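You operate a simulated robot arm through the tools that you are given. There is no shell and no other tool. Be economical: measure what you need, move in short steps, check, and stop when the job is done.

Carry out the task below with a simulated two-armed robot. There is one attempt and no reset: what you move stays moved.

TASK
On the top of the roasting bench, fold the beige cloth in half, so that its two short edges meet.
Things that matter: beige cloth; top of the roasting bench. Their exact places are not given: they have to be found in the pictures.

It is judged by the outcome, as a careful person would: the job done as asked, and still so three seconds after it is handed in. It fails if anything else is knocked over, pushed out of place, dropped, spilled or broken. Flat cloth is picked up by pressing the open fingertips on it (5 to 10 N) and closing them slowly along it; thin cloth reads only 2 to 8 mm in the jaws.

THE ROBOT
Two 7-joint arms with two-finger parallel grippers on one trunk, on a base that drives. Base frame: it is fixed to the floor where the robot stands at the start and does not move with it; the origin is under the middle of the robot, x ahead of it, y to its left, z up; the surface under the hand at the start is at about z = 0.85. Lengths are in m, angles in degrees, forces in N, time in s.
The left shoulder is at the start at [0.07, 0.188, 1.19], the right one opposite. With the tool pointing down near the work surface each hand reaches from about 0.32 to 0.8 m from the robot's upright axis, wherever it stands, measured 20 degrees to its own side. Places, roughly: top of the roasting bench [0.6, 0.2, 0.8]. Payload 3.91 kg a hand.
The TCP of each hand is the grasp point between the finger pads, 0.03 m short of the fingertips. In the tool frame z runs along the fingers and y along their closing line. Largest opening 0.11 m; finger width 0.02, thickness 0.01; the body of the gripper, 0.048 by 0.112 m, starts 0.055 m behind the TCP.
Orientation is that of the tool frame in the base frame, as a unit quaternion [x, y, z, w]. With the fingers straight down and closing along the base's y, the tool's x points along the base's -x, its y along +y and its z along -z.

THE INTERFACE
- The arms move only by the tool move_arm. It takes "left_deltas", "right_deltas" or both (then of equal length, played together; a hand with none holds still); each is a list that holds one entry, the list of rows, each a list of 7 numbers: the turn, a rotation vector about the tool's x, y, z in degrees, then the shift along the tool's x, y, z in m, then the finger opening in m, from 0 to 0.11. In form: [[[ax, ay, az, tx, ty, tz, gripper], ...]]. A call has 1 to 10 rows; each row is the pose to reach, as a shift and turn from the pose commanded when the call began, along the tool's axes at that moment. Each row takes 0.2 s and may step no farther than 0.05 m and 8.6 degrees from the row before; otherwise, or with a gripper value out of range, the whole call is refused. Where a pose cannot be reached the arm comes as near as it can. A force on the tool above 40 N (or 10 N above the force at the start of the call, whichever is more), or a blocked arm, ends the call early, and 0.2 s more pass. Each finger travels about 0.072 m/s and halts on what it meets, pressing with about 21 N; the grip force reading is that of the motor and also rises with nothing between the fingers. The clock runs only during rows and for 0.2 s after the last one: add rows that repeat a pose to give the fingers time. It gives the time, the measured TCP pose, the force on the tool (base axes), the opening and the grip force at its end, in the units of the frame above (readings bear some noise), with the torque about the TCP (base axes, N m) and any sound that the robot's microphone picked up, and new pictures: "show" is both (left out), scene, wrist or none (wrist: the cameras of the hands that moved).
- Cameras (640 x 400 px; columns grow to the right, rows downward): "scene" is now at [0.124, -0.0292, 1.4018]; the picture's right is [-0.35, -0.94, -0.00], its down [-0.69, 0.26, -0.68] and it looks along [0.63, -0.24, -0.74] (base axes); focal length 254 px, centre (320, 200). "left" rides on the left gripper at [0.072, -0.017, -0.103] in its tool frame; the picture's right is [0.23, 0.97, 0.00], its down [-0.76, 0.18, -0.62] and it looks along [-0.61, 0.14, 0.78] (tool axes); focal length 222 px, centre (320, 200). "right" rides on the right gripper at [0.072, 0.017, -0.103] in its tool frame; the picture's right is [-0.23, 0.97, 0.00], its down [-0.76, -0.18, -0.62] and it looks along [-0.61, -0.14, 0.78] (tool axes); focal length 222 px, centre (320, 200).
- move_column(by): slides the trunk up (or, below 0, down) by that many m; the arms and the scene camera ride with it, the base frame stays. It gives what a move gives, with no picture.
- base_move(legs): drives the robot by 1 to 6 legs, each [ahead, turn to the left] in m and degrees, along the robot's own axes; the way and the turn of a leg run together, so that a leg with both is an arc; at most 1.5 m and 180 degrees a leg. The arms and the cameras ride along, it lands a little off, and it stops where it bumps. It gives what a move gives, and a new picture of the scene camera.
- turn_head(pan, tilt): turns the head with the scene camera to pan (to the left, within 86 degrees either way) and tilt (down, from -29 to 69), counted from straight ahead of the robot. It gives what a move gives, and a new picture of the scene camera.
- point_at(camera, pixels): for up to 12 pixels [column, row] of the newest picture of that camera ("zoom" is the newest enlarged one), the place [x, y, z] in the base frame of the surface seen there, good to about 0.002 m. It takes no simulated time.
- zoom(camera, box): a new picture of the part [left, top, right, bottom] of that camera's present view, enlarged. It takes no simulated time.
- job_done(): hands the job in; it is judged then, once.

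Work in short steps. Measure before you move; look again where a grasp or a placing could have gone wrong, and mend it. You have 80 turns and 260 pictures in all, those below and enlarged ones among them. Open the grippers and draw the arms clear of the work before you hand the job in, unless the task says otherwise; then end with one line.

The tools are called after "Call:" by a JSON object that holds its "method" and its "body". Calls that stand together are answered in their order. move_arm: Moves the arms, as the interface text tells. Its arguments: {"type":"object","properties":{"left_deltas":{"type":"array","items":{"type":"array","items":{"type":"array","items":{"type":"number"}}}},"right_deltas":{"type":"array","items":{"type":"array","items":{"type":"array","items":{"type":"number"}}}},"show":{"type":"string","enum":["both","scene","wrist","none"]}},"required":[]} The other tools are called the same way: move_column (by) slides the trunk up or down; base_move (legs) drives the base; turn_head (pan, tilt) turns the head that bears the scene camera; point_at (camera, pixels) gives the place of the surface under pixels of a picture; zoom (camera, box) takes an enlarged picture of a part of a camera's view; job_done () hands the job in.

At the start:

```text
time_s: 0.0
left_ee_pos: [0.5263, 0.0408, 1.1778]
left_orientation: [0.0, 1.0, -0.001, 0.0]
left_force: [-0.7, 0.3, 0.6]
left_moment: [0.0, -0.01, -0.01]
left_opening: 0.1102
left_finger_force: 0.1
right_ee_pos: [0.4593, -0.4603, 1.098]
right_orientation: [0.0, 1.0, 0.001, 0.001]
right_force: [0.4, 0.2, -0.2]
right_moment: [0.03, -0.01, -0.02]
right_opening: 0.11
right_finger_force: 0.1
trunk travel left (down, up): [-0.7, 0.24]
robot x, y, heading: [-0.001, 0.0027, -0.4]
head pan, tilt: [-20.4, 47.4]
```

scene: 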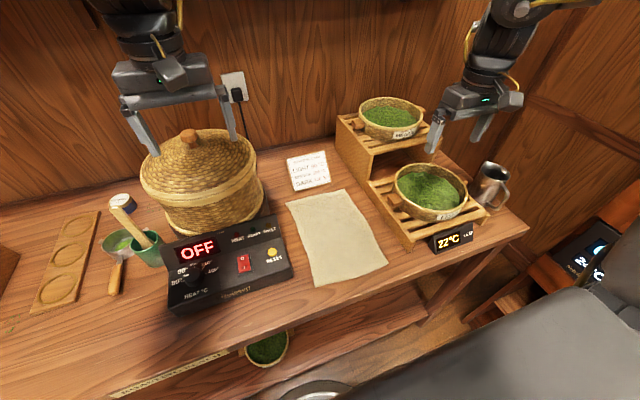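
right: 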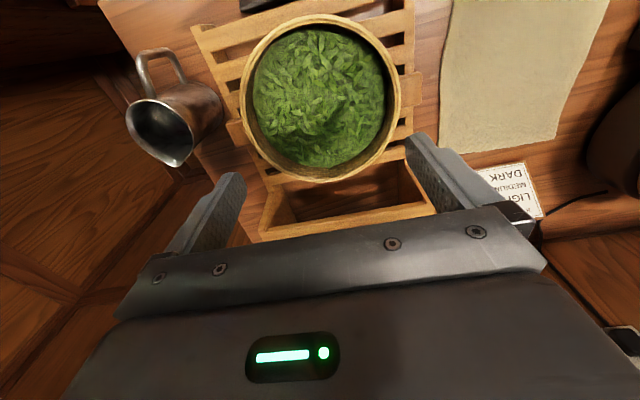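
left: 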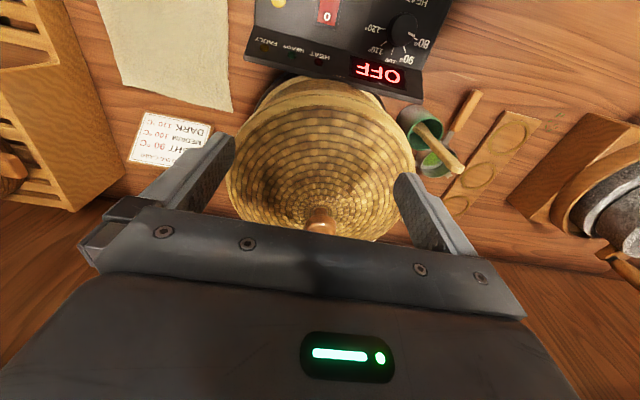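

The beige cloth lies in the scene at about (287,203), (345,189), (388,265), (315,287). I measure its corners and nearby obstacles.

Call:
{"method": "point_at", "body": {"camera": "scene", "pixels": [[287, 203], [344, 190], [387, 264], [316, 286], [335, 235], [370, 183], [411, 246], [290, 275], [265, 215], [308, 170], [330, 185], [350, 300]]}}

Call:
{"method": "zoom", "body": {"camera": "scene", "box": [240, 140, 440, 300]}}

```text
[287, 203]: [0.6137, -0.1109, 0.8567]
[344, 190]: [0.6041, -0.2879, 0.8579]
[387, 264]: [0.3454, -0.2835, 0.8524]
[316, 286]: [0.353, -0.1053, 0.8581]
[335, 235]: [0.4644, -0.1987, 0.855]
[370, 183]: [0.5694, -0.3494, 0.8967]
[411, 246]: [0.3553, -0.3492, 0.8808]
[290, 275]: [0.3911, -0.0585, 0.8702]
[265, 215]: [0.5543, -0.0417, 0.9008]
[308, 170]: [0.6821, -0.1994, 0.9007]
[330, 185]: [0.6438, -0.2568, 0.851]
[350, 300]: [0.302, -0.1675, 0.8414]
```

```text
2.50 times, centred on (340, 220) of scene
```

zoom: 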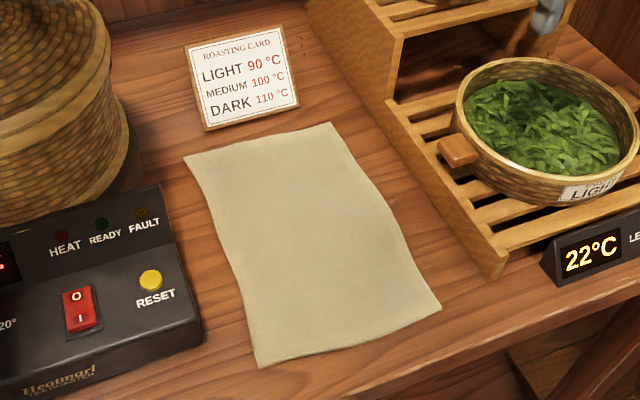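

The cloth spans x 0.35–0.61 and y −0.285 to −0.108 at z≈0.855, so I will fold about x≈0.48. I measure heights of the neighbours (basket, racks, card, control box) first.

Call:
{"method": "point_at", "body": {"camera": "scene", "pixels": [[190, 137], [255, 175], [285, 225], [245, 220], [425, 113], [390, 100], [397, 190], [465, 190], [435, 205], [292, 160], [325, 152], [300, 189]]}}

Call:
{"method": "point_at", "body": {"camera": "zoom", "pixels": [[185, 158], [330, 124], [440, 309], [258, 366], [208, 131], [297, 105], [170, 190], [203, 340], [505, 275], [390, 140], [280, 385], [345, 345]]}}

```text
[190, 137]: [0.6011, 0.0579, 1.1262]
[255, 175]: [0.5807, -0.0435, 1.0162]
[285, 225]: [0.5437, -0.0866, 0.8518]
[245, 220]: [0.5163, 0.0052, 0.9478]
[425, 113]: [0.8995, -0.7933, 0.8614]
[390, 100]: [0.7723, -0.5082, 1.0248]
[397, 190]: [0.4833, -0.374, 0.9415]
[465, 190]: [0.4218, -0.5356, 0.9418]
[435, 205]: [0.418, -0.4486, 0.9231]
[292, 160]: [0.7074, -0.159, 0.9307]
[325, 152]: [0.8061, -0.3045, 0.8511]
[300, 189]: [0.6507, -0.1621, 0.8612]
```

```text
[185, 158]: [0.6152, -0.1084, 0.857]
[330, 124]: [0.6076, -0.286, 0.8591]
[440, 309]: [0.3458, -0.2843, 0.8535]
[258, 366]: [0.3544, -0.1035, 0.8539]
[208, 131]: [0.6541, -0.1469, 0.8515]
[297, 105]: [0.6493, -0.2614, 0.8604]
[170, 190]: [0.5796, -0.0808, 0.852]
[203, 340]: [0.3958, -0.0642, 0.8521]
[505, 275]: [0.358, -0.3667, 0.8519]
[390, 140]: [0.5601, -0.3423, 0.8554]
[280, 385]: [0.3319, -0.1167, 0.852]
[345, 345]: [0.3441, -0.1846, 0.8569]
```

Obstacles: basket edge at y≈−0.045, rack at y≈−0.345, card at x≈0.65. I plan a two-handed fold of the near edge to the far edge, with fingers closing along x. First I bring both hands over the near corners at a safe height, turning −90° about the tool z.

Call:
{"method": "move_arm", "body": {"left_deltas": [[[0, 0, -8.5, 0.016, -0.017, 0, 0.06], [0, 0, -17, 0.032, -0.034, 0, 0.06], [0, 0, -25.5, 0.048, -0.051, 0, 0.06], [0, 0, -34, 0.064, -0.068, 0, 0.06], [0, 0, -42.5, 0.08, -0.085, 0, 0.06], [0, 0, -51, 0.096, -0.102, 0, 0.06], [0, 0, -59.5, 0.112, -0.119, 0, 0.06], [0, 0, -68, 0.128, -0.136, 0, 0.06], [0, 0, -76.5, 0.144, -0.153, 0, 0.06], [0, 0, -85, 0.16, -0.17, 0, 0.06]]], "right_deltas": [[[0, 0, -8.5, 0.01, 0.016, 0, 0.06], [0, 0, -17, 0.02, 0.032, 0, 0.06], [0, 0, -25.5, 0.03, 0.048, 0, 0.06], [0, 0, -34, 0.04, 0.064, 0, 0.06], [0, 0, -42.5, 0.05, 0.08, 0, 0.06], [0, 0, -51, 0.06, 0.096, 0, 0.06], [0, 0, -59.5, 0.07, 0.112, 0, 0.06], [0, 0, -68, 0.08, 0.128, 0, 0.06], [0, 0, -76.5, 0.09, 0.144, 0, 0.06], [0, 0, -85, 0.095, 0.16, 0, 0.06]]]}}

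```text
time_s: 2.2
left_ee_pos: [0.366, -0.13, 1.1781]
left_orientation: [-0.677, 0.736, 0.0, 0.0]
left_force: [-0.1, 0.0, -0.6]
left_moment: [0.06, -0.01, -0.01]
left_opening: 0.0599
left_finger_force: 0.0
right_ee_pos: [0.3652, -0.301, 1.0994]
right_orientation: [-0.676, 0.737, 0.0, 0.0]
right_force: [0.0, -0.8, -0.3]
right_moment: [0.01, 0.03, -0.01]
right_opening: 0.0601
right_finger_force: 0.1
trunk travel left (down, up): [-0.7, 0.24]
robot x, y, heading: [0.0032, -0.0014, -0.1]
head pan, tilt: [-20.4, 47.4]
```

scene: 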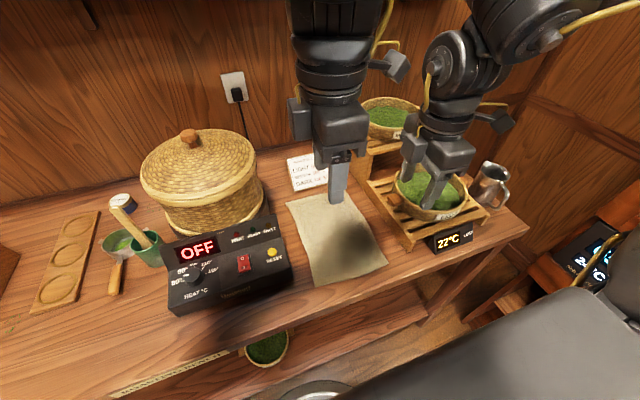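
right: 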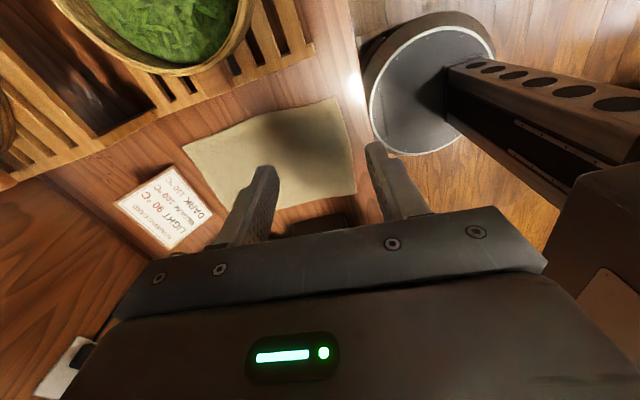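
left: 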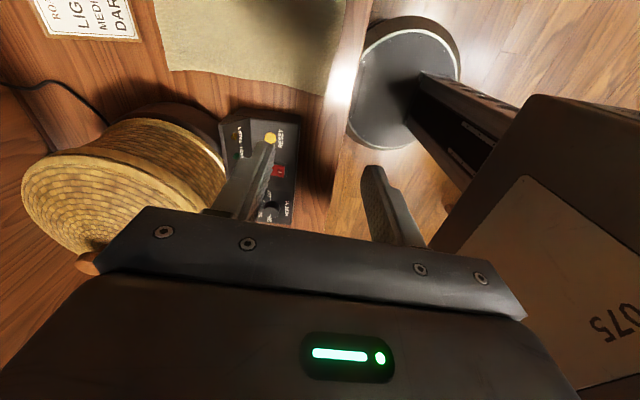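

Both hands reached their places, closing along x. I check the clearance between the two wrists' protruding camera and side blocks before bringing them closer.

Call:
{"method": "zoom", "body": {"camera": "scene", "box": [270, 0, 550, 220]}}

Call:
{"method": "point_at", "body": {"camera": "scene", "pixels": [[399, 65], [388, 64], [300, 118], [410, 148], [412, 175], [498, 122], [340, 120], [445, 160], [330, 85], [390, 75], [425, 120], [404, 75]]}}

```text
1.82 times, centred on (410, 110) of scene
```

zoom: 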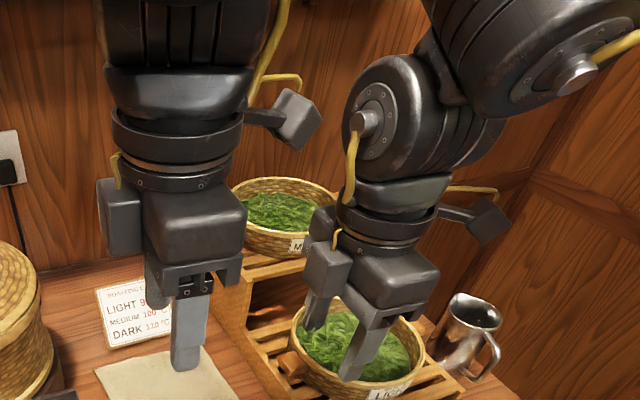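

```text
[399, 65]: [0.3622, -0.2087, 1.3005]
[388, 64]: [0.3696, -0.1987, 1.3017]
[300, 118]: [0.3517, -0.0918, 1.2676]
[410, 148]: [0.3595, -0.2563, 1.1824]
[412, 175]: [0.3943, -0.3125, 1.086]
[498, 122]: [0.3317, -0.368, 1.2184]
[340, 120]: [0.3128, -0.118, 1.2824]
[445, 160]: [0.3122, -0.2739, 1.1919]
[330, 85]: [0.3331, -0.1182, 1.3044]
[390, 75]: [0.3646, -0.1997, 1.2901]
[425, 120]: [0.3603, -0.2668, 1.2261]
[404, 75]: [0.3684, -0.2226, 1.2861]
```

Left camera (inward, y≈−0.22) would clash with the right wrist block, so I turn the left hand back (closing along y, camera toward robot) while the right keeps closing along x and moves in afterward.

Call:
{"method": "move_arm", "body": {"left_deltas": [[[0, 0, 8.5, 0.001, 0, 0, 0.06], [0, 0, 17, 0.002, 0, 0, 0.05], [0, 0, 25.5, 0.003, 0, 0, 0.04], [0, 0, 34, 0.004, 0, 0, 0.04], [0, 0, 42.5, 0.005, 0, 0, 0.04], [0, 0, 51, 0.006, 0, 0, 0.04], [0, 0, 59.5, 0.007, 0, 0, 0.04], [0, 0, 68, 0.008, 0, 0, 0.04], [0, 0, 76.5, 0.008, 0, 0, 0.04], [0, 0, 85, 0.008, 0, 0, 0.04]]], "right_deltas": [[[0, 0, 0, 0, 0, 0, 0.05], [0, 0, 0, 0, 0, 0, 0.04], [0, 0, 0, 0, 0, 0, 0.04], [0, 0, 0, 0, 0, 0, 0.04], [0, 0, 0, 0, 0, 0, 0.04], [0, 0, -1, -0.007, -0.002, 0, 0.04], [0, 0, -2, -0.015, -0.004, 0.02, 0.04], [0, 0, -3, -0.022, -0.006, 0.05, 0.04], [0, 0, -4, -0.03, -0.008, 0.08, 0.04], [0, 0, -5, -0.037, -0.01, 0.11, 0.04]]]}}

```text
time_s: 4.4
left_ee_pos: [0.3689, -0.1357, 1.1809]
left_orientation: [-0.001, 1.0, -0.005, 0.0]
left_force: [0.2, 0.5, 0.3]
left_moment: [0.0, 0.0, -0.02]
left_opening: 0.0398
left_finger_force: 0.0
right_ee_pos: [0.3774, -0.264, 0.9867]
right_orientation: [0.707, -0.707, 0.0, 0.0]
right_force: [0.1, -0.3, 0.1]
right_moment: [0.0, 0.0, -0.01]
right_opening: 0.04
right_finger_force: 0.0
trunk travel left (down, up): [-0.7, 0.24]
robot x, y, heading: [-0.0019, -0.0018, -0.1]
head pan, tilt: [-20.4, 47.4]
```

scene: 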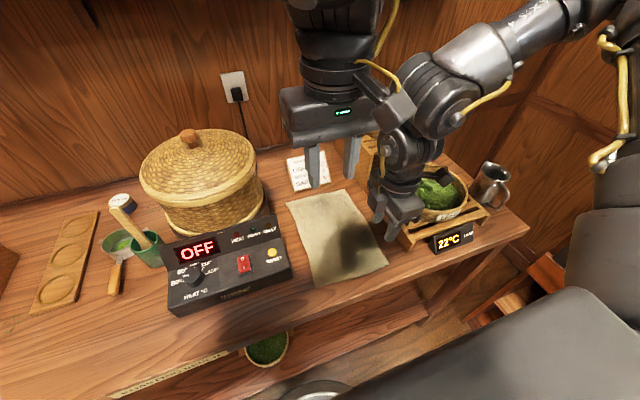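
right: 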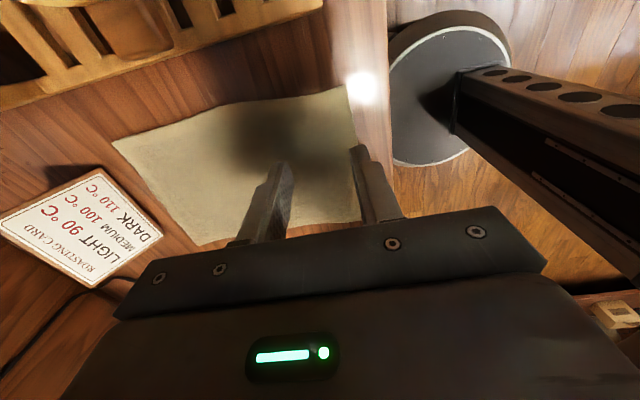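
left: 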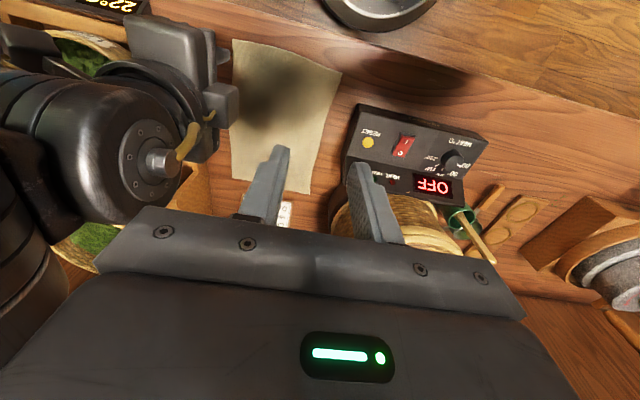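

Right is placed over its corner. Before the left descends I measure the gap between the left gripper and the right wrist.

Call:
{"method": "point_at", "body": {"camera": "left", "pixels": [[200, 140], [213, 85], [228, 110], [175, 155], [215, 45], [190, 180], [238, 100], [225, 65]]}}

Call:
{"method": "point_at", "body": {"camera": "scene", "pixels": [[375, 190], [385, 145], [405, 110], [385, 120], [395, 150], [372, 215], [370, 165]]}}

```text
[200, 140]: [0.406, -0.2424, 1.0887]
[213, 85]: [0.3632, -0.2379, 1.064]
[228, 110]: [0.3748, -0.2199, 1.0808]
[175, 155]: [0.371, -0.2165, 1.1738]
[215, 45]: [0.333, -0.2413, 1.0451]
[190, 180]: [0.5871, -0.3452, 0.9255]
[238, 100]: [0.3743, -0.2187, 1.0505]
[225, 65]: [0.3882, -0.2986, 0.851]
```

```text
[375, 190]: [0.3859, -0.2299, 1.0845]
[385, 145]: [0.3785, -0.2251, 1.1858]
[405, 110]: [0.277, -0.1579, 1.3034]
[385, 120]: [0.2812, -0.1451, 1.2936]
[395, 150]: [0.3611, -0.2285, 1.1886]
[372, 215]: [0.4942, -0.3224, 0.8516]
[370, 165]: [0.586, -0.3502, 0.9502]
```

Right's innermost surface is y≈−0.217 and the left body edge is ≈−0.192, so a 2.4 cm gap. I lower both to TCP z≈0.93.

Call:
{"method": "move_arm", "body": {"left_deltas": [[[0, 0, 0, 0.003, 0, 0.035, 0.04], [0, 0, 0, 0.003, 0, 0.07, 0.04], [0, 0, 0, 0.003, 0, 0.105, 0.04], [0, 0, 0, 0.003, 0, 0.14, 0.04], [0, 0, 0, 0.003, 0, 0.175, 0.04], [0, 0, 0, 0.003, 0, 0.21, 0.04], [0, 0, 0, 0.003, 0, 0.25, 0.04], [0, 0, 0, 0.003, 0, 0.25, 0.04]]], "right_deltas": [[[0, 0, 0, 0, 0, 0, 0.04], [0, 0, 0, 0, 0, 0, 0.04], [0, 0, 0, 0, 0, 0, 0.04], [0, 0, 0, 0, 0, 0.02, 0.04], [0, 0, 0, 0, 0, 0.03, 0.04], [0, 0, 0, 0, 0, 0.04, 0.04], [0, 0, 0, 0, 0, 0.057, 0.04], [0, 0, 0, 0, 0, 0.057, 0.04]]]}}

```text
time_s: 6.2
left_ee_pos: [0.3602, -0.1371, 0.9273]
left_orientation: [0.001, 1.0, 0.001, 0.001]
left_force: [-0.3, -0.8, 0.6]
left_moment: [0.01, -0.06, 0.0]
left_opening: 0.0396
left_finger_force: 0.0
right_ee_pos: [0.3757, -0.2626, 0.9329]
right_orientation: [-0.707, 0.707, -0.001, 0.001]
right_force: [-0.4, -0.6, -0.6]
right_moment: [0.03, 0.0, 0.01]
right_opening: 0.0397
right_finger_force: 0.1
trunk travel left (down, up): [-0.7, 0.24]
robot x, y, heading: [-0.0038, 0.0004, -0.1]
head pan, tilt: [-20.4, 47.4]
```

scene: 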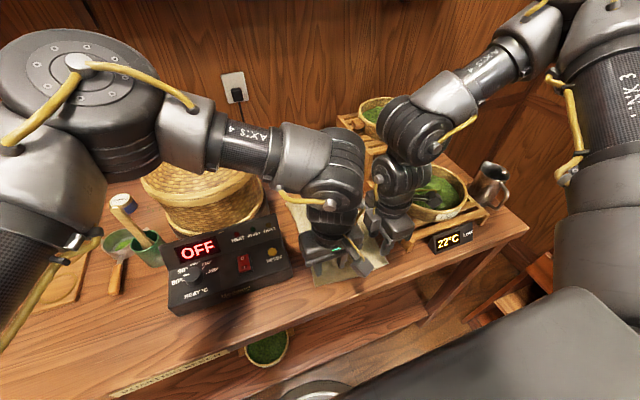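
right: 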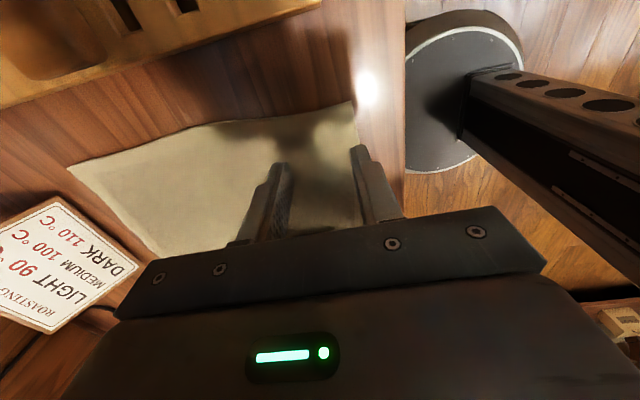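
left: 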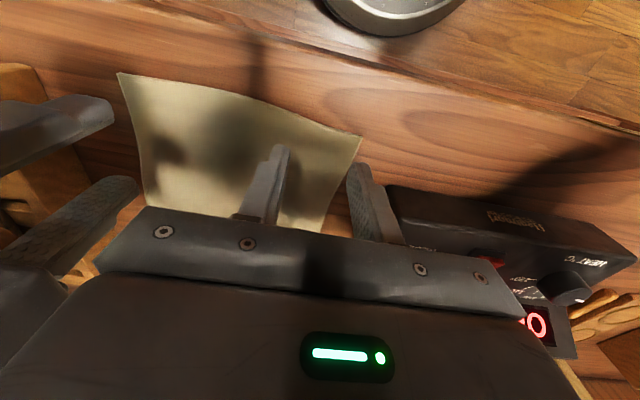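

Both hovering over the corners. I lower to about contact (TCP z≈0.885) and watch the forces.

Call:
{"method": "move_arm", "body": {"left_deltas": [[[0, 0, 0, -0.005, 0, 0.015, 0.04], [0, 0, 0, -0.005, 0, 0.03, 0.04], [0, 0, 0, -0.005, 0, 0.038, 0.04], [0, 0, 0, -0.005, 0, 0.042, 0.04], [0, 0, 0, -0.005, 0, 0.042, 0.04]]], "right_deltas": [[[0, 0, 0, 0, 0, 0.015, 0.04], [0, 0, 0, 0, 0, 0.03, 0.04], [0, 0, 0, 0, 0, 0.042, 0.04], [0, 0, 0, 0, 0, 0.046, 0.04], [0, 0, 0, 0, 0, 0.046, 0.04]]], "show": "wrist"}}

```text
time_s: 7.4
left_ee_pos: [0.3667, -0.1367, 0.8859]
left_orientation: [0.0, 1.0, 0.0, 0.0]
left_force: [0.1, 0.2, -0.2]
left_moment: [0.01, 0.0, -0.01]
left_opening: 0.04
left_finger_force: 0.0
right_ee_pos: [0.377, -0.2668, 0.888]
right_orientation: [0.707, -0.707, 0.0, -0.001]
right_force: [-0.4, 0.3, -1.0]
right_moment: [0.03, -0.01, -0.03]
right_opening: 0.0398
right_finger_force: 0.0
right hand out of reach, approached as far as the arm can: row 4, 5
trunk travel left (down, up): [-0.7, 0.24]
robot x, y, heading: [0.0019, -0.0005, 0.2]
head pan, tilt: [-20.4, 47.4]
```

right: 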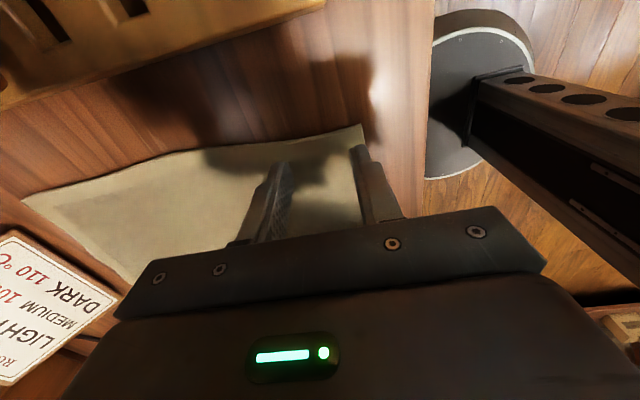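
left: 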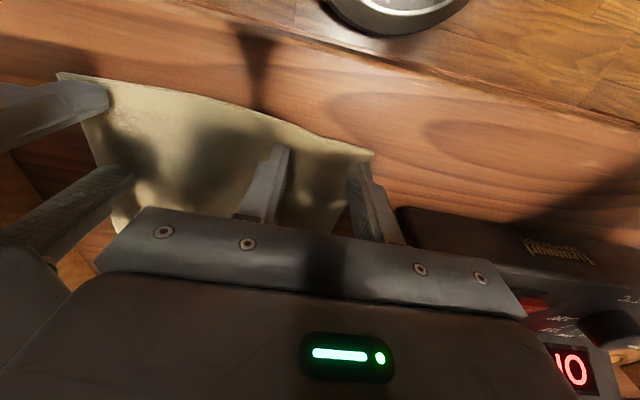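

The right hand is at a reach limit just above contact (0.888), with no contact forces yet. I lower the trunk by 3 mm to press both hands gently.

Call:
{"method": "move_column", "body": {"by": -0.003}}

```text
time_s: 7.9
left_ee_pos: [0.367, -0.1377, 0.8842]
left_orientation: [0.0, 1.0, 0.0, 0.0]
left_force: [0.2, -0.2, 6.5]
left_moment: [-0.01, -0.03, -0.01]
left_opening: 0.0398
left_finger_force: 0.1
right_ee_pos: [0.3781, -0.267, 0.8857]
right_orientation: [0.707, -0.707, 0.0, -0.001]
right_force: [-0.8, -0.6, 0.5]
right_moment: [0.0, 0.01, 0.0]
right_opening: 0.04
right_finger_force: 0.1
trunk travel left (down, up): [-0.697, 0.243]
robot x, y, heading: [-0.0012, 0.0025, 0.1]
head pan, tilt: [-20.4, 47.4]
```

Left presses at 6.5 N, which is right for a pick-up; I close the left slowly.

Call:
{"method": "move_arm", "body": {"left_deltas": [[[0, 0, 0, 0, 0, 0, 0.036], [0, 0, 0, 0, 0, 0, 0.032], [0, 0, 0, 0, 0, 0, 0.028], [0, 0, 0, 0, 0, 0, 0.024], [0, 0, 0, 0, 0, 0, 0.02], [0, 0, 0, 0, 0, 0, 0.016], [0, 0, 0, 0, 0, 0, 0.012], [0, 0, 0, 0, 0, 0, 0.008], [0, 0, 0, 0, 0, 0, 0.004], [0, 0, 0, 0, 0, 0, 0]]], "show": "wrist"}}

```text
time_s: 10.1
left_ee_pos: [0.3667, -0.1362, 0.8829]
left_orientation: [-0.001, 1.0, 0.0, 0.0]
left_force: [-0.6, -1.8, 9.8]
left_moment: [-0.1, -0.02, 0.02]
left_opening: 0.0079
left_finger_force: 20.6
right_ee_pos: [0.3767, -0.2668, 0.8854]
right_orientation: [-0.707, 0.707, 0.001, 0.0]
right_force: [-0.1, 1.5, 0.3]
right_moment: [-0.01, -0.02, -0.01]
right_opening: 0.04
right_finger_force: 0.0
trunk travel left (down, up): [-0.697, 0.243]
robot x, y, heading: [0.0, 0.0006, -0.2]
head pan, tilt: [-20.4, 47.4]
```

left: 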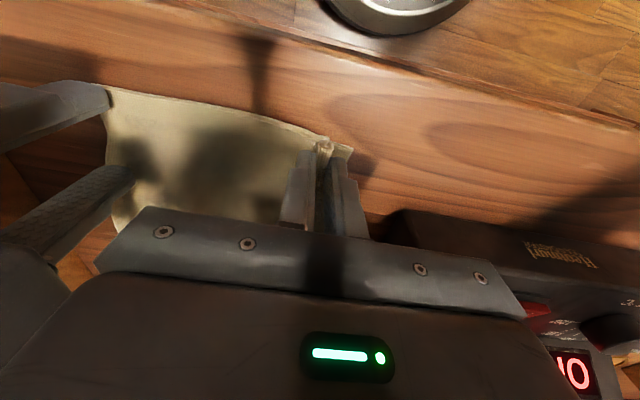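

Left holds cloth at 7.9 mm. I raise the left 3 mm, then lower the trunk 3 mm so the right makes contact.

Call:
{"method": "move_arm", "body": {"left_deltas": [[[0, 0, 0, 0, 0, -0.004, 0], [0, 0, 0, 0, 0, -0.004, 0]]], "show": "none"}}

Call:
{"method": "move_column", "body": {"by": -0.003}}

```text
time_s: 10.7
left_ee_pos: [0.3653, -0.1367, 0.8878]
left_orientation: [0.0, 1.0, 0.001, 0.0]
left_force: [-0.4, 0.3, -0.5]
left_moment: [0.03, -0.05, 0.0]
left_opening: 0.0071
left_finger_force: 21.3
right_ee_pos: [0.3777, -0.2669, 0.8841]
right_orientation: [0.707, -0.707, 0.0, -0.001]
right_force: [0.2, 0.3, 0.5]
right_moment: [-0.01, 0.01, 0.01]
right_opening: 0.0399
right_finger_force: 0.0
trunk travel left (down, up): [-0.697, 0.243]
robot x, y, heading: [-0.0023, -0.0024, 0.2]
head pan, tilt: [-20.4, 47.4]
```

```text
time_s: 11.2
left_ee_pos: [0.3666, -0.137, 0.8845]
left_orientation: [0.0, 1.0, 0.0, 0.0]
left_force: [-0.6, 1.2, 2.6]
left_moment: [0.01, 0.0, 0.02]
left_opening: 0.0072
left_finger_force: 21.4
right_ee_pos: [0.3773, -0.2676, 0.8829]
right_orientation: [0.708, -0.706, 0.0, -0.002]
right_force: [-1.5, -1.6, 14.7]
right_moment: [-0.02, -0.04, 0.01]
right_opening: 0.0401
right_finger_force: 0.1
trunk travel left (down, up): [-0.694, 0.246]
robot x, y, heading: [-0.002, 0.0009, -0.0]
head pan, tilt: [-20.4, 47.4]
```

Right now presses at 14.7 N, a bit high; I raise it 1 mm while closing slowly.

Call:
{"method": "move_arm", "body": {"right_deltas": [[[0, 0, 0, 0, 0, -0.001, 0.036], [0, 0, 0, 0, 0, -0.001, 0.032], [0, 0, 0, 0, 0, -0.001, 0.028], [0, 0, 0, 0, 0, -0.001, 0.024], [0, 0, 0, 0, 0, -0.001, 0.02], [0, 0, 0, 0, 0, -0.001, 0.016], [0, 0, 0, 0, 0, -0.001, 0.012], [0, 0, 0, 0, 0, -0.001, 0.008], [0, 0, 0, 0, 0, -0.001, 0.004], [0, 0, 0, 0, 0, -0.001, 0]]], "show": "both"}}

```text
time_s: 13.4
left_ee_pos: [0.3666, -0.1361, 0.885]
left_orientation: [0.001, 1.0, 0.0, -0.001]
left_force: [0.4, -0.8, 2.3]
left_moment: [-0.02, -0.01, 0.02]
left_opening: 0.0073
left_finger_force: 20.8
right_ee_pos: [0.3772, -0.2669, 0.8832]
right_orientation: [-0.707, 0.708, 0.001, 0.001]
right_force: [0.0, 1.1, 9.0]
right_moment: [0.07, 0.03, 0.05]
right_opening: 0.0046
right_finger_force: 21.3
trunk travel left (down, up): [-0.694, 0.246]
robot x, y, heading: [0.0007, 0.0011, -0.0]
head pan, tilt: [-20.4, 47.4]
```

scene: 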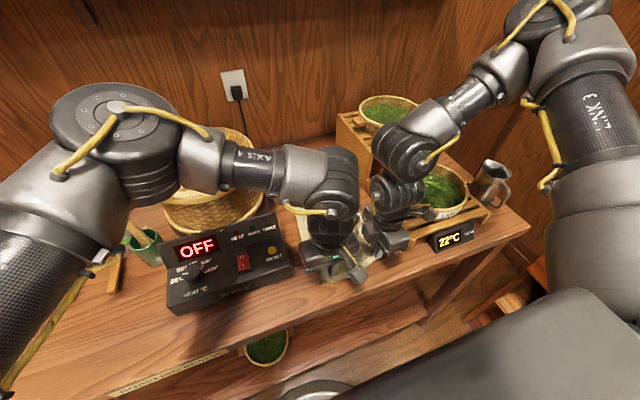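
right: 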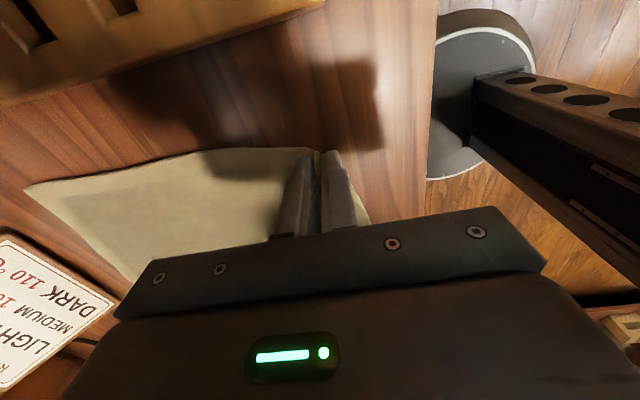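

Both hold the cloth, but the grips lie 2–3 cm in from the edge, which would leave a folded-back flap. I release, lift a little, and regrasp nearer the edge with both hands closing along y.

Call:
{"method": "move_arm", "body": {"left_deltas": [[[0, 0, 0, 0, 0, 0, 0.01], [0, 0, 0, 0, 0, 0, 0.03], [0, 0, 0, 0, 0, -0.01, 0.03], [0, 0, 0, 0, 0, -0.03, 0.03], [0, 0, 0, 0.014, 0.006, -0.06, 0.03]]], "right_deltas": [[[0, 0, 0, 0, 0, 0, 0.01], [0, 0, 0, 0, 0, 0, 0.03], [0, 0, 0, 0, 0, -0.01, 0.04], [0, 0, 0, 0, 0, -0.03, 0.04], [0, 0, 0, 0.01, 0, -0.06, 0.03]]], "show": "wrist"}}

Call:
{"method": "move_arm", "body": {"right_deltas": [[[0, 0, 8.5, 0, 0.003, -0.005, 0.03], [0, 0, 17, 0, 0.007, -0.01, 0.03], [0, 0, 25.5, 0, 0.01, -0.01, 0.03], [0, 0, 34, 0, 0.013, -0.01, 0.03], [0, 0, 42.5, 0, 0.016, -0.01, 0.03], [0, 0, 51, 0, 0.02, -0.01, 0.03], [0, 0, 59.5, 0, 0.023, -0.01, 0.03], [0, 0, 68, 0, 0.027, -0.01, 0.03], [0, 0, 76.5, 0, 0.03, -0.01, 0.03], [0, 0, 85, 0, 0.033, -0.01, 0.03]]], "show": "both"}}

```text
time_s: 14.6
left_ee_pos: [0.3528, -0.1297, 0.9454]
left_orientation: [0.0, 1.0, 0.0, 0.002]
left_force: [0.2, 0.3, 0.3]
left_moment: [-0.05, 0.0, -0.02]
left_opening: 0.03
left_finger_force: 0.0
right_ee_pos: [0.3752, -0.2755, 0.9447]
right_orientation: [-0.707, 0.707, 0.0, 0.002]
right_force: [0.4, -0.1, 0.0]
right_moment: [-0.04, -0.01, -0.01]
right_opening: 0.0299
right_finger_force: 0.2
trunk travel left (down, up): [-0.694, 0.246]
robot x, y, heading: [-0.0007, 0.0005, 0.0]
head pan, tilt: [-20.4, 47.4]
```

right: 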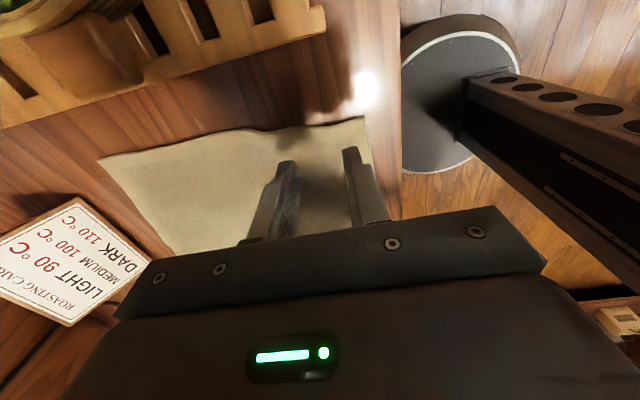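
left: 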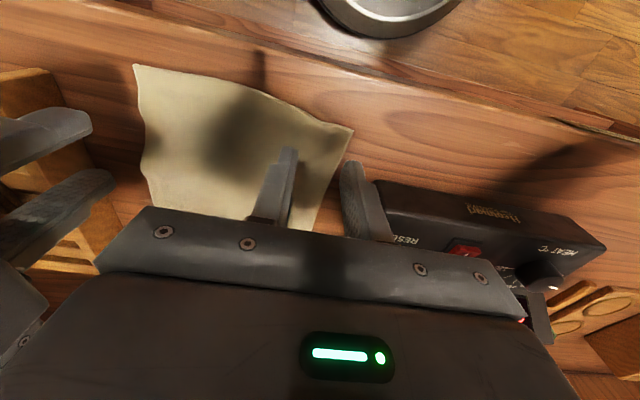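

```text
time_s: 16.8
left_ee_pos: [0.3529, -0.1307, 0.944]
left_orientation: [0.0, 1.0, 0.002, 0.001]
left_force: [0.7, 0.0, -0.6]
left_moment: [0.02, -0.05, -0.02]
left_opening: 0.0302
left_finger_force: 0.1
right_ee_pos: [0.3455, -0.3063, 0.9521]
right_orientation: [-0.045, 0.999, 0.004, 0.001]
right_force: [-0.2, -0.1, 0.8]
right_moment: [0.01, -0.01, 0.01]
right_opening: 0.0301
right_finger_force: 0.1
right hand out of reach, approached as far as the arm can: row 9, 10
trunk travel left (down, up): [-0.694, 0.246]
robot x, y, heading: [-0.0024, 0.0024, 0.1]
head pan, tilt: [-20.4, 47.4]
```

scene: 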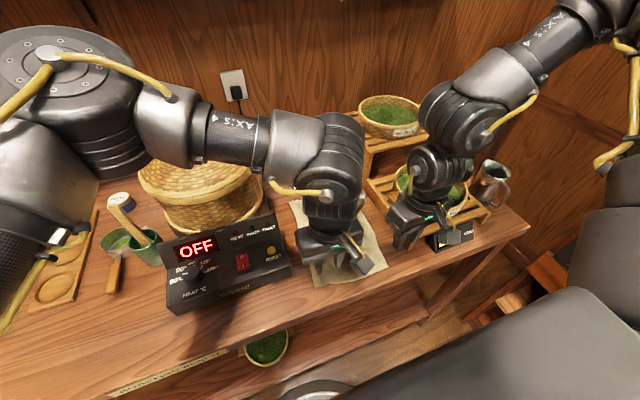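
right: 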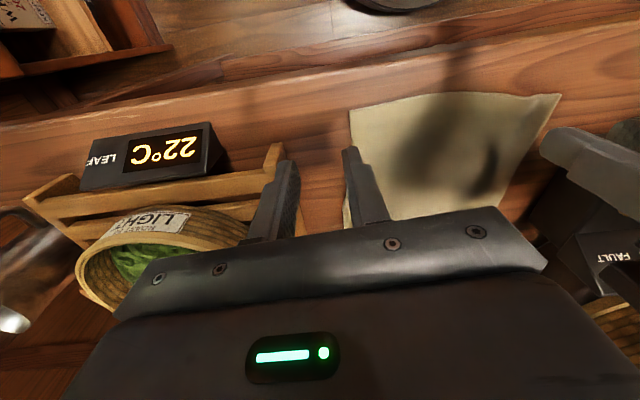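

The right cannot reach this close in. I raise both hands and back the robot up 0.12 m so the near edge lies better in the working range.

Call:
{"method": "move_arm", "body": {"left_deltas": [[[0, 0, 0, 0, 0, -0.04, 0.03], [0, 0, 0, 0, 0, -0.08, 0.03], [0, 0, 0, 0, 0, -0.1, 0.03]]], "right_deltas": [[[0, 0, 0, 0, 0, -0.04, 0.03], [0, 0, 0, 0, 0, -0.08, 0.03], [0, 0, 0, 0, 0, -0.1, 0.03]]], "show": "none"}}

Call:
{"method": "base_move", "body": {"legs": [[-0.12, 0]]}}

```text
time_s: 17.6
left_ee_pos: [0.3565, -0.1281, 1.0445]
left_orientation: [-0.001, 1.0, 0.0, 0.0]
left_force: [0.4, 0.0, -0.3]
left_moment: [0.0, 0.01, -0.01]
left_opening: 0.0303
left_finger_force: 0.0
right_ee_pos: [0.3478, -0.306, 1.0503]
right_orientation: [-0.044, 0.999, 0.002, -0.001]
right_force: [-0.2, 0.0, 0.6]
right_moment: [0.0, 0.02, -0.01]
right_opening: 0.0299
right_finger_force: 0.0
right hand out of reach, approached as far as the arm can: row 1
trunk travel left (down, up): [-0.694, 0.246]
robot x, y, heading: [-0.0002, -0.0003, -0.0]
head pan, tilt: [-20.4, 47.4]
```

```text
time_s: 18.9
left_ee_pos: [0.2385, -0.1275, 1.0438]
left_orientation: [-0.001, 1.0, 0.0, -0.001]
left_force: [0.1, -0.1, 0.4]
left_moment: [-0.03, -0.01, 0.01]
left_opening: 0.0299
left_finger_force: 0.0
right_ee_pos: [0.2309, -0.3061, 1.0508]
right_orientation: [-0.044, 0.999, 0.002, -0.002]
right_force: [-0.3, -0.2, 0.6]
right_moment: [0.02, 0.0, 0.02]
right_opening: 0.03
right_finger_force: 0.0
trunk travel left (down, up): [-0.694, 0.246]
robot x, y, heading: [-0.1186, 0.0022, 0.3]
head pan, tilt: [-20.4, 47.4]
```

scene: 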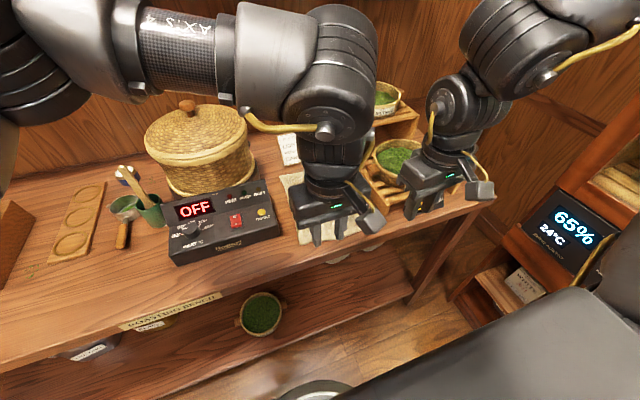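

Now I bring both hands forward over the near corners again, descending partly, and check position.

Call:
{"method": "move_arm", "body": {"left_deltas": [[[0, 0, 0, -0.03, 0, 0, 0.03], [0, 0, 0, -0.06, 0, 0, 0.03], [0, 0, 0, -0.09, -0.002, 0.02, 0.03], [0, 0, 0, -0.1135, -0.0025, 0.05, 0.03], [0, 0, 0, -0.1135, -0.0025, 0.08, 0.03], [0, 0, 0, -0.1135, -0.0025, 0.08, 0.03]]], "right_deltas": [[[0, 0, 2.5, -0.03, 0, 0, 0.03], [0, 0, 5, -0.06, 0.01, 0, 0.03], [0, 0, 5, -0.09, 0.02, 0.02, 0.03], [0, 0, 5, -0.1164, 0.034, 0.05, 0.03], [0, 0, 5, -0.1164, 0.034, 0.085, 0.03], [0, 0, 5, -0.1164, 0.034, 0.085, 0.03]]]}}

```text
time_s: 20.3
left_ee_pos: [0.3512, -0.1305, 0.9651]
left_orientation: [0.0, 1.0, 0.0, 0.0]
left_force: [0.2, -0.8, 0.7]
left_moment: [-0.01, -0.01, 0.05]
left_opening: 0.0301
left_finger_force: 0.0
right_ee_pos: [0.341, -0.26, 0.9654]
right_orientation: [-0.001, 1.0, 0.001, 0.0]
right_force: [0.0, -1.1, -0.1]
right_moment: [-0.04, -0.03, 0.0]
right_opening: 0.03
right_finger_force: 0.0
right hand out of reach, approached as far as the arm can: row 2
trunk travel left (down, up): [-0.694, 0.246]
robot x, y, heading: [-0.12, 0.0022, 0.2]
head pan, tilt: [-20.4, 47.4]
```

scene: 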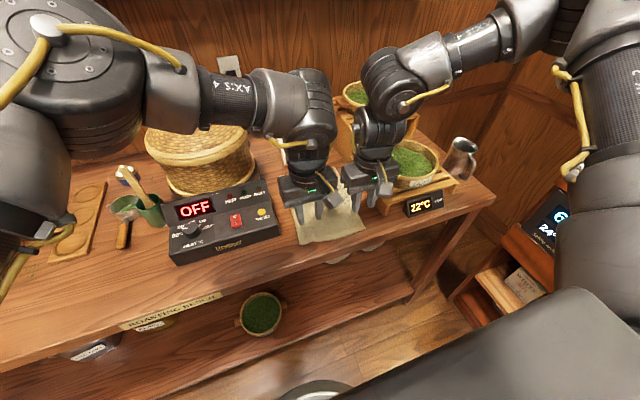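
right: 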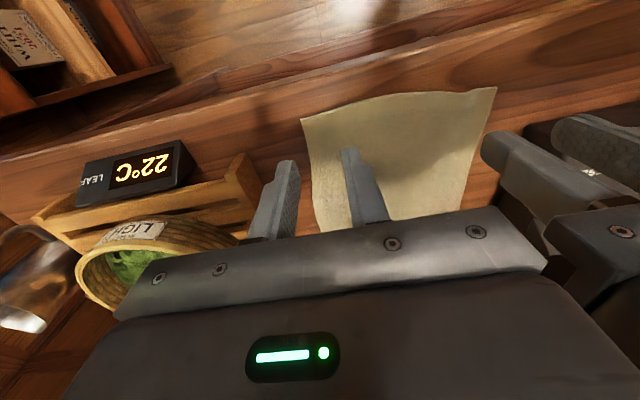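
left: 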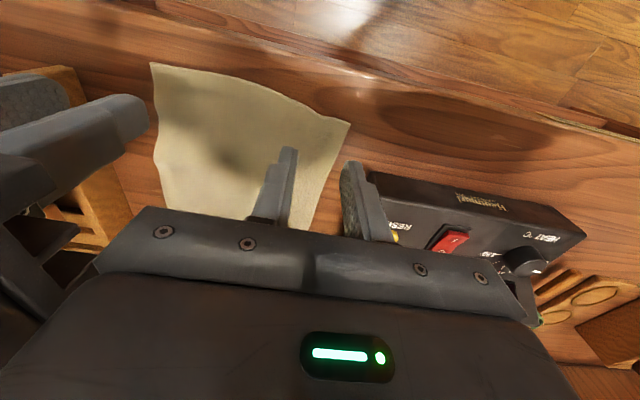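

Both reach now. I measure where the near edge lies after the earlier regrasp.

Call:
{"method": "point_at", "body": {"camera": "left", "pixels": [[346, 125], [325, 117], [290, 98], [230, 74], [190, 69], [153, 66], [156, 130], [158, 190], [330, 180], [300, 140]]}}

Call:
{"method": "point_at", "body": {"camera": "right", "pixels": [[493, 90], [304, 120], [335, 112], [370, 102], [420, 95], [316, 170], [322, 215], [465, 180]]}}

```text
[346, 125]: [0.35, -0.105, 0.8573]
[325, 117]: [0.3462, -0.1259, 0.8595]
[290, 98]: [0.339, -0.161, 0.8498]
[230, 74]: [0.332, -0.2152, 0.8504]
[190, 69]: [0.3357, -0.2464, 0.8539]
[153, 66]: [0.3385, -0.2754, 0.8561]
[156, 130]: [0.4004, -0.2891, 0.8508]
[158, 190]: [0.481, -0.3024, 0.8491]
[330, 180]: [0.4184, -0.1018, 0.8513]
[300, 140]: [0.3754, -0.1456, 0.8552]
```

```text
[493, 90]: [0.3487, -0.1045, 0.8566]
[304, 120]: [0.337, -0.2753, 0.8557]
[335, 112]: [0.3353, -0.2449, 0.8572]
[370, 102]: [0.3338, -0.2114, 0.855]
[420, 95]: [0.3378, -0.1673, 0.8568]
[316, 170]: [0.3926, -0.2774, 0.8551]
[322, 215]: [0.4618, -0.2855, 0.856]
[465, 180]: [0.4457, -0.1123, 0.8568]
```

Near edge now runs (0.350,−0.105) to (0.338,−0.275). I aim for ~1 cm overlap and go down to light contact.

Call:
{"method": "move_arm", "body": {"left_deltas": [[[0, 0, 0, 0.004, 0.0025, 0.03, 0.026], [0, 0, 0, 0.004, 0.0025, 0.06, 0.025], [0, 0, 0, 0.004, 0.0025, 0.073, 0.025], [0, 0, 0, 0.004, 0.0025, 0.078, 0.025], [0, 0, 0, 0.004, 0.0025, 0.081, 0.025], [0, 0, 0, 0.004, 0.0025, 0.081, 0.025]]], "right_deltas": [[[0, 0, 0, 0.004, 0.006, 0.03, 0.026], [0, 0, 0, 0.004, 0.006, 0.06, 0.025], [0, 0, 0, 0.004, 0.006, 0.073, 0.025], [0, 0, 0, 0.004, 0.006, 0.078, 0.025], [0, 0, 0, 0.004, 0.006, 0.081, 0.025], [0, 0, 0, 0.004, 0.006, 0.081, 0.025]]], "show": "wrist"}}

```text
time_s: 21.7
left_ee_pos: [0.3469, -0.1281, 0.884]
left_orientation: [-0.002, 1.0, 0.0, 0.0]
left_force: [-0.7, -0.1, 2.1]
left_moment: [0.05, 0.04, 0.01]
left_opening: 0.025
left_finger_force: 0.1
right_ee_pos: [0.3342, -0.267, 0.8955]
right_orientation: [-0.002, 1.0, 0.003, 0.0]
right_force: [-0.1, -0.1, 0.0]
right_moment: [0.03, 0.01, -0.02]
right_opening: 0.0247
right_finger_force: 0.0
right hand out of reach, approached as far as the arm can: row 2, 3, 4, 5, 6
trunk travel left (down, up): [-0.694, 0.246]
robot x, y, heading: [-0.119, 0.0027, 0.1]
head pan, tilt: [-20.4, 47.4]
```

right: 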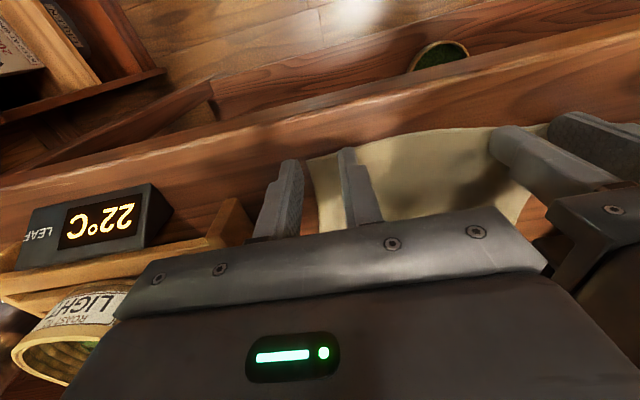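
left: 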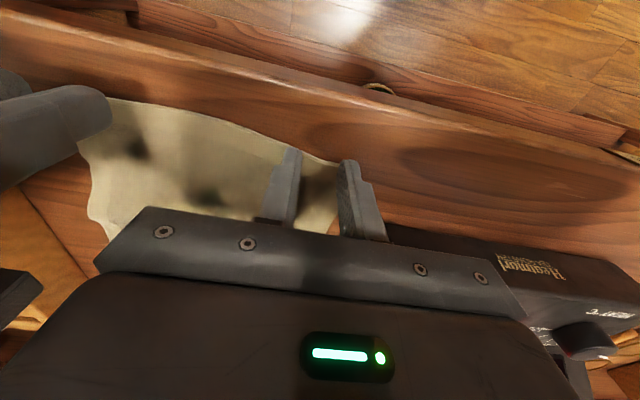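

The right is again limited only when low; at z 0.965 it reached fine. I raise both hands 6 cm and lower the trunk by 6 cm, giving it more room.

Call:
{"method": "move_arm", "body": {"left_deltas": [[[0, 0, 0, 0, 0, -0.03, 0.025], [0, 0, 0, 0, 0, -0.065, 0.025], [0, 0, 0, 0, 0, -0.09, 0.025]]], "right_deltas": [[[0, 0, 0, 0, 0, -0.03, 0.025], [0, 0, 0, 0, 0, -0.065, 0.025], [0, 0, 0, 0, 0, -0.09, 0.025]]], "show": "none"}}

Call:
{"method": "move_column", "body": {"by": -0.07}}

```text
time_s: 22.5
left_ee_pos: [0.3476, -0.1281, 0.974]
left_orientation: [-0.002, 1.0, -0.001, 0.0]
left_force: [0.1, -0.5, 1.1]
left_moment: [-0.02, 0.0, 0.01]
left_opening: 0.025
left_finger_force: 0.0
right_ee_pos: [0.332, -0.2656, 0.9855]
right_orientation: [-0.001, 1.0, 0.003, -0.001]
right_force: [-0.3, 0.0, 0.0]
right_moment: [-0.02, -0.02, 0.03]
right_opening: 0.0252
right_finger_force: 0.0
trunk travel left (down, up): [-0.694, 0.246]
robot x, y, heading: [-0.1197, -0.0004, 0.3]
head pan, tilt: [-20.4, 47.4]
```

```text
time_s: 23.6
left_ee_pos: [0.3468, -0.1293, 0.9049]
left_orientation: [-0.001, 1.0, 0.0, 0.0]
left_force: [0.2, 0.1, 0.8]
left_moment: [0.01, 0.02, 0.01]
left_opening: 0.0252
left_finger_force: 0.0
right_ee_pos: [0.3327, -0.2664, 0.9147]
right_orientation: [-0.003, 1.0, 0.002, -0.002]
right_force: [0.3, -0.1, 0.3]
right_moment: [0.03, 0.01, -0.03]
right_opening: 0.025
right_finger_force: 0.1
trunk travel left (down, up): [-0.624, 0.316]
robot x, y, heading: [-0.1208, -0.0009, 0.2]
head pan, tilt: [-20.4, 47.4]
```

I now lower both to the contact height and centre the right at y≈−0.255.

Call:
{"method": "move_arm", "body": {"left_deltas": [[[0, 0, 0, 0, 0, 0, 0.025], [0, 0, 0, 0, 0.001, 0.012, 0.025], [0, 0, 0, 0, 0.001, 0.018, 0.025], [0, 0, 0, 0, 0.001, 0.021, 0.025], [0, 0, 0, 0, 0.001, 0.021, 0.025]]], "right_deltas": [[[0, 0, 0, -0.004, 0.011, 0, 0.025], [0, 0, 0, -0.004, 0.011, 0.015, 0.025], [0, 0, 0, -0.004, 0.011, 0.026, 0.025], [0, 0, 0, -0.004, 0.011, 0.03, 0.025], [0, 0, 0, -0.004, 0.011, 0.03, 0.025]]], "show": "wrist"}}

```text
time_s: 24.8
left_ee_pos: [0.3464, -0.1298, 0.8834]
left_orientation: [-0.001, 1.0, 0.0, 0.0]
left_force: [1.8, 0.0, 5.9]
left_moment: [-0.02, -0.06, 0.0]
left_opening: 0.0248
left_finger_force: 0.0
right_ee_pos: [0.3384, -0.256, 0.8856]
right_orientation: [-0.003, 1.0, 0.003, 0.0]
right_force: [-0.7, -0.2, -0.3]
right_moment: [0.01, -0.02, 0.03]
right_opening: 0.025
right_finger_force: 0.1
trunk travel left (down, up): [-0.624, 0.316]
robot x, y, heading: [-0.1195, 0.0038, 0.1]
head pan, tilt: [-20.4, 47.4]
```

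right: 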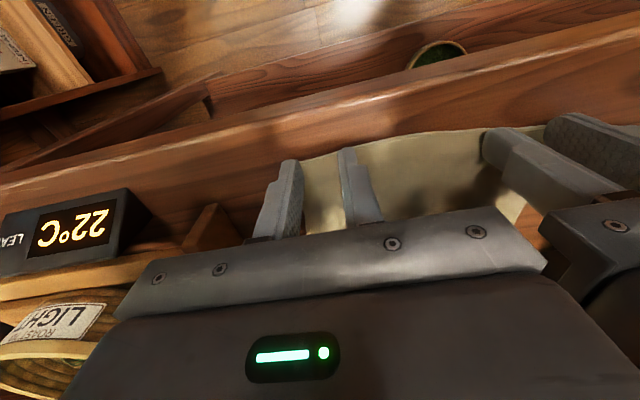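
left: 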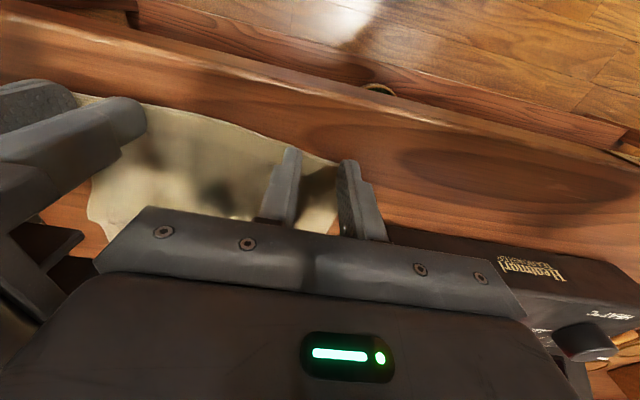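

Left presses at 5.9 N; the right needs about 2–3 mm more. I press the right down, then close both slowly.

Call:
{"method": "move_arm", "body": {"left_deltas": [[[0, 0, 0, 0, 0, 0, 0.025], [0, 0, 0, 0, 0, 0, 0.025], [0, 0, 0, 0, 0, 0, 0.022], [0, 0, 0, 0, 0, 0, 0.019], [0, 0, 0, 0, 0, 0, 0.016], [0, 0, 0, 0, 0, 0, 0.013], [0, 0, 0, 0, 0, 0, 0.01], [0, 0, 0, 0, 0, 0, 0.007], [0, 0, 0, 0, 0, 0, 0.003], [0, 0, 0, 0, 0, 0, 0]]], "right_deltas": [[[0, 0, 0, 0, 0, 0.002, 0.025], [0, 0, 0, 0, 0, 0.003, 0.025], [0, 0, 0, 0, 0, 0.003, 0.022], [0, 0, 0, 0, 0, 0.003, 0.019], [0, 0, 0, 0, 0, 0.003, 0.016], [0, 0, 0, 0, 0, 0.003, 0.013], [0, 0, 0, 0, 0, 0.003, 0.01], [0, 0, 0, 0, 0, 0.003, 0.007], [0, 0, 0, 0, 0, 0.003, 0.003], [0, 0, 0, 0, 0, 0.003, 0]]], "show": "wrist"}}

```text
time_s: 26.9
left_ee_pos: [0.3451, -0.1292, 0.8841]
left_orientation: [-0.002, 1.0, -0.001, -0.001]
left_force: [0.4, -9.9, 3.3]
left_moment: [-0.28, -0.01, -0.02]
left_opening: 0.0037
left_finger_force: 20.2
right_ee_pos: [0.3378, -0.2562, 0.8837]
right_orientation: [-0.003, 1.0, 0.002, 0.0]
right_force: [1.0, 8.4, 7.8]
right_moment: [0.3, -0.04, 0.07]
right_opening: 0.0039
right_finger_force: 21.3
trunk travel left (down, up): [-0.624, 0.316]
robot x, y, heading: [-0.1175, 0.0008, 0.1]
head pan, tilt: [-20.4, 47.4]
```

right: 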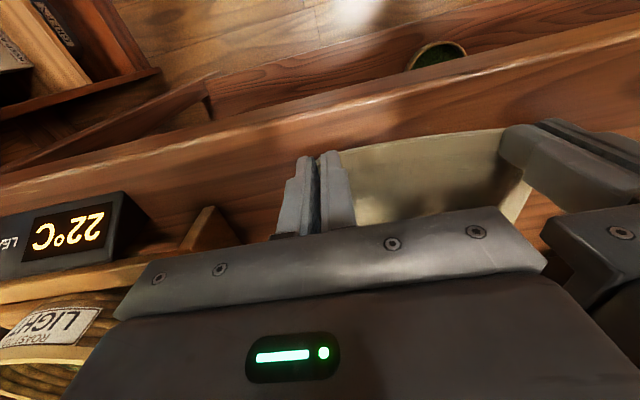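
left: 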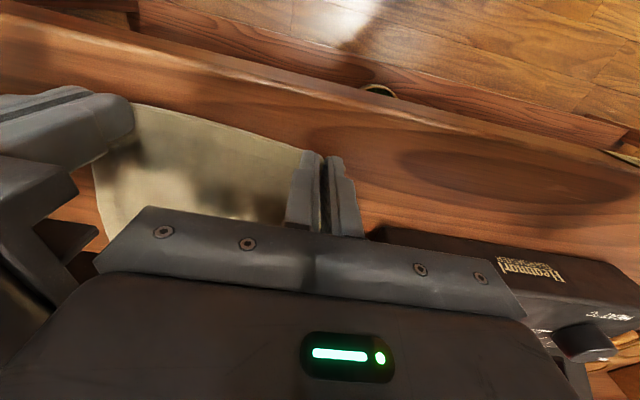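

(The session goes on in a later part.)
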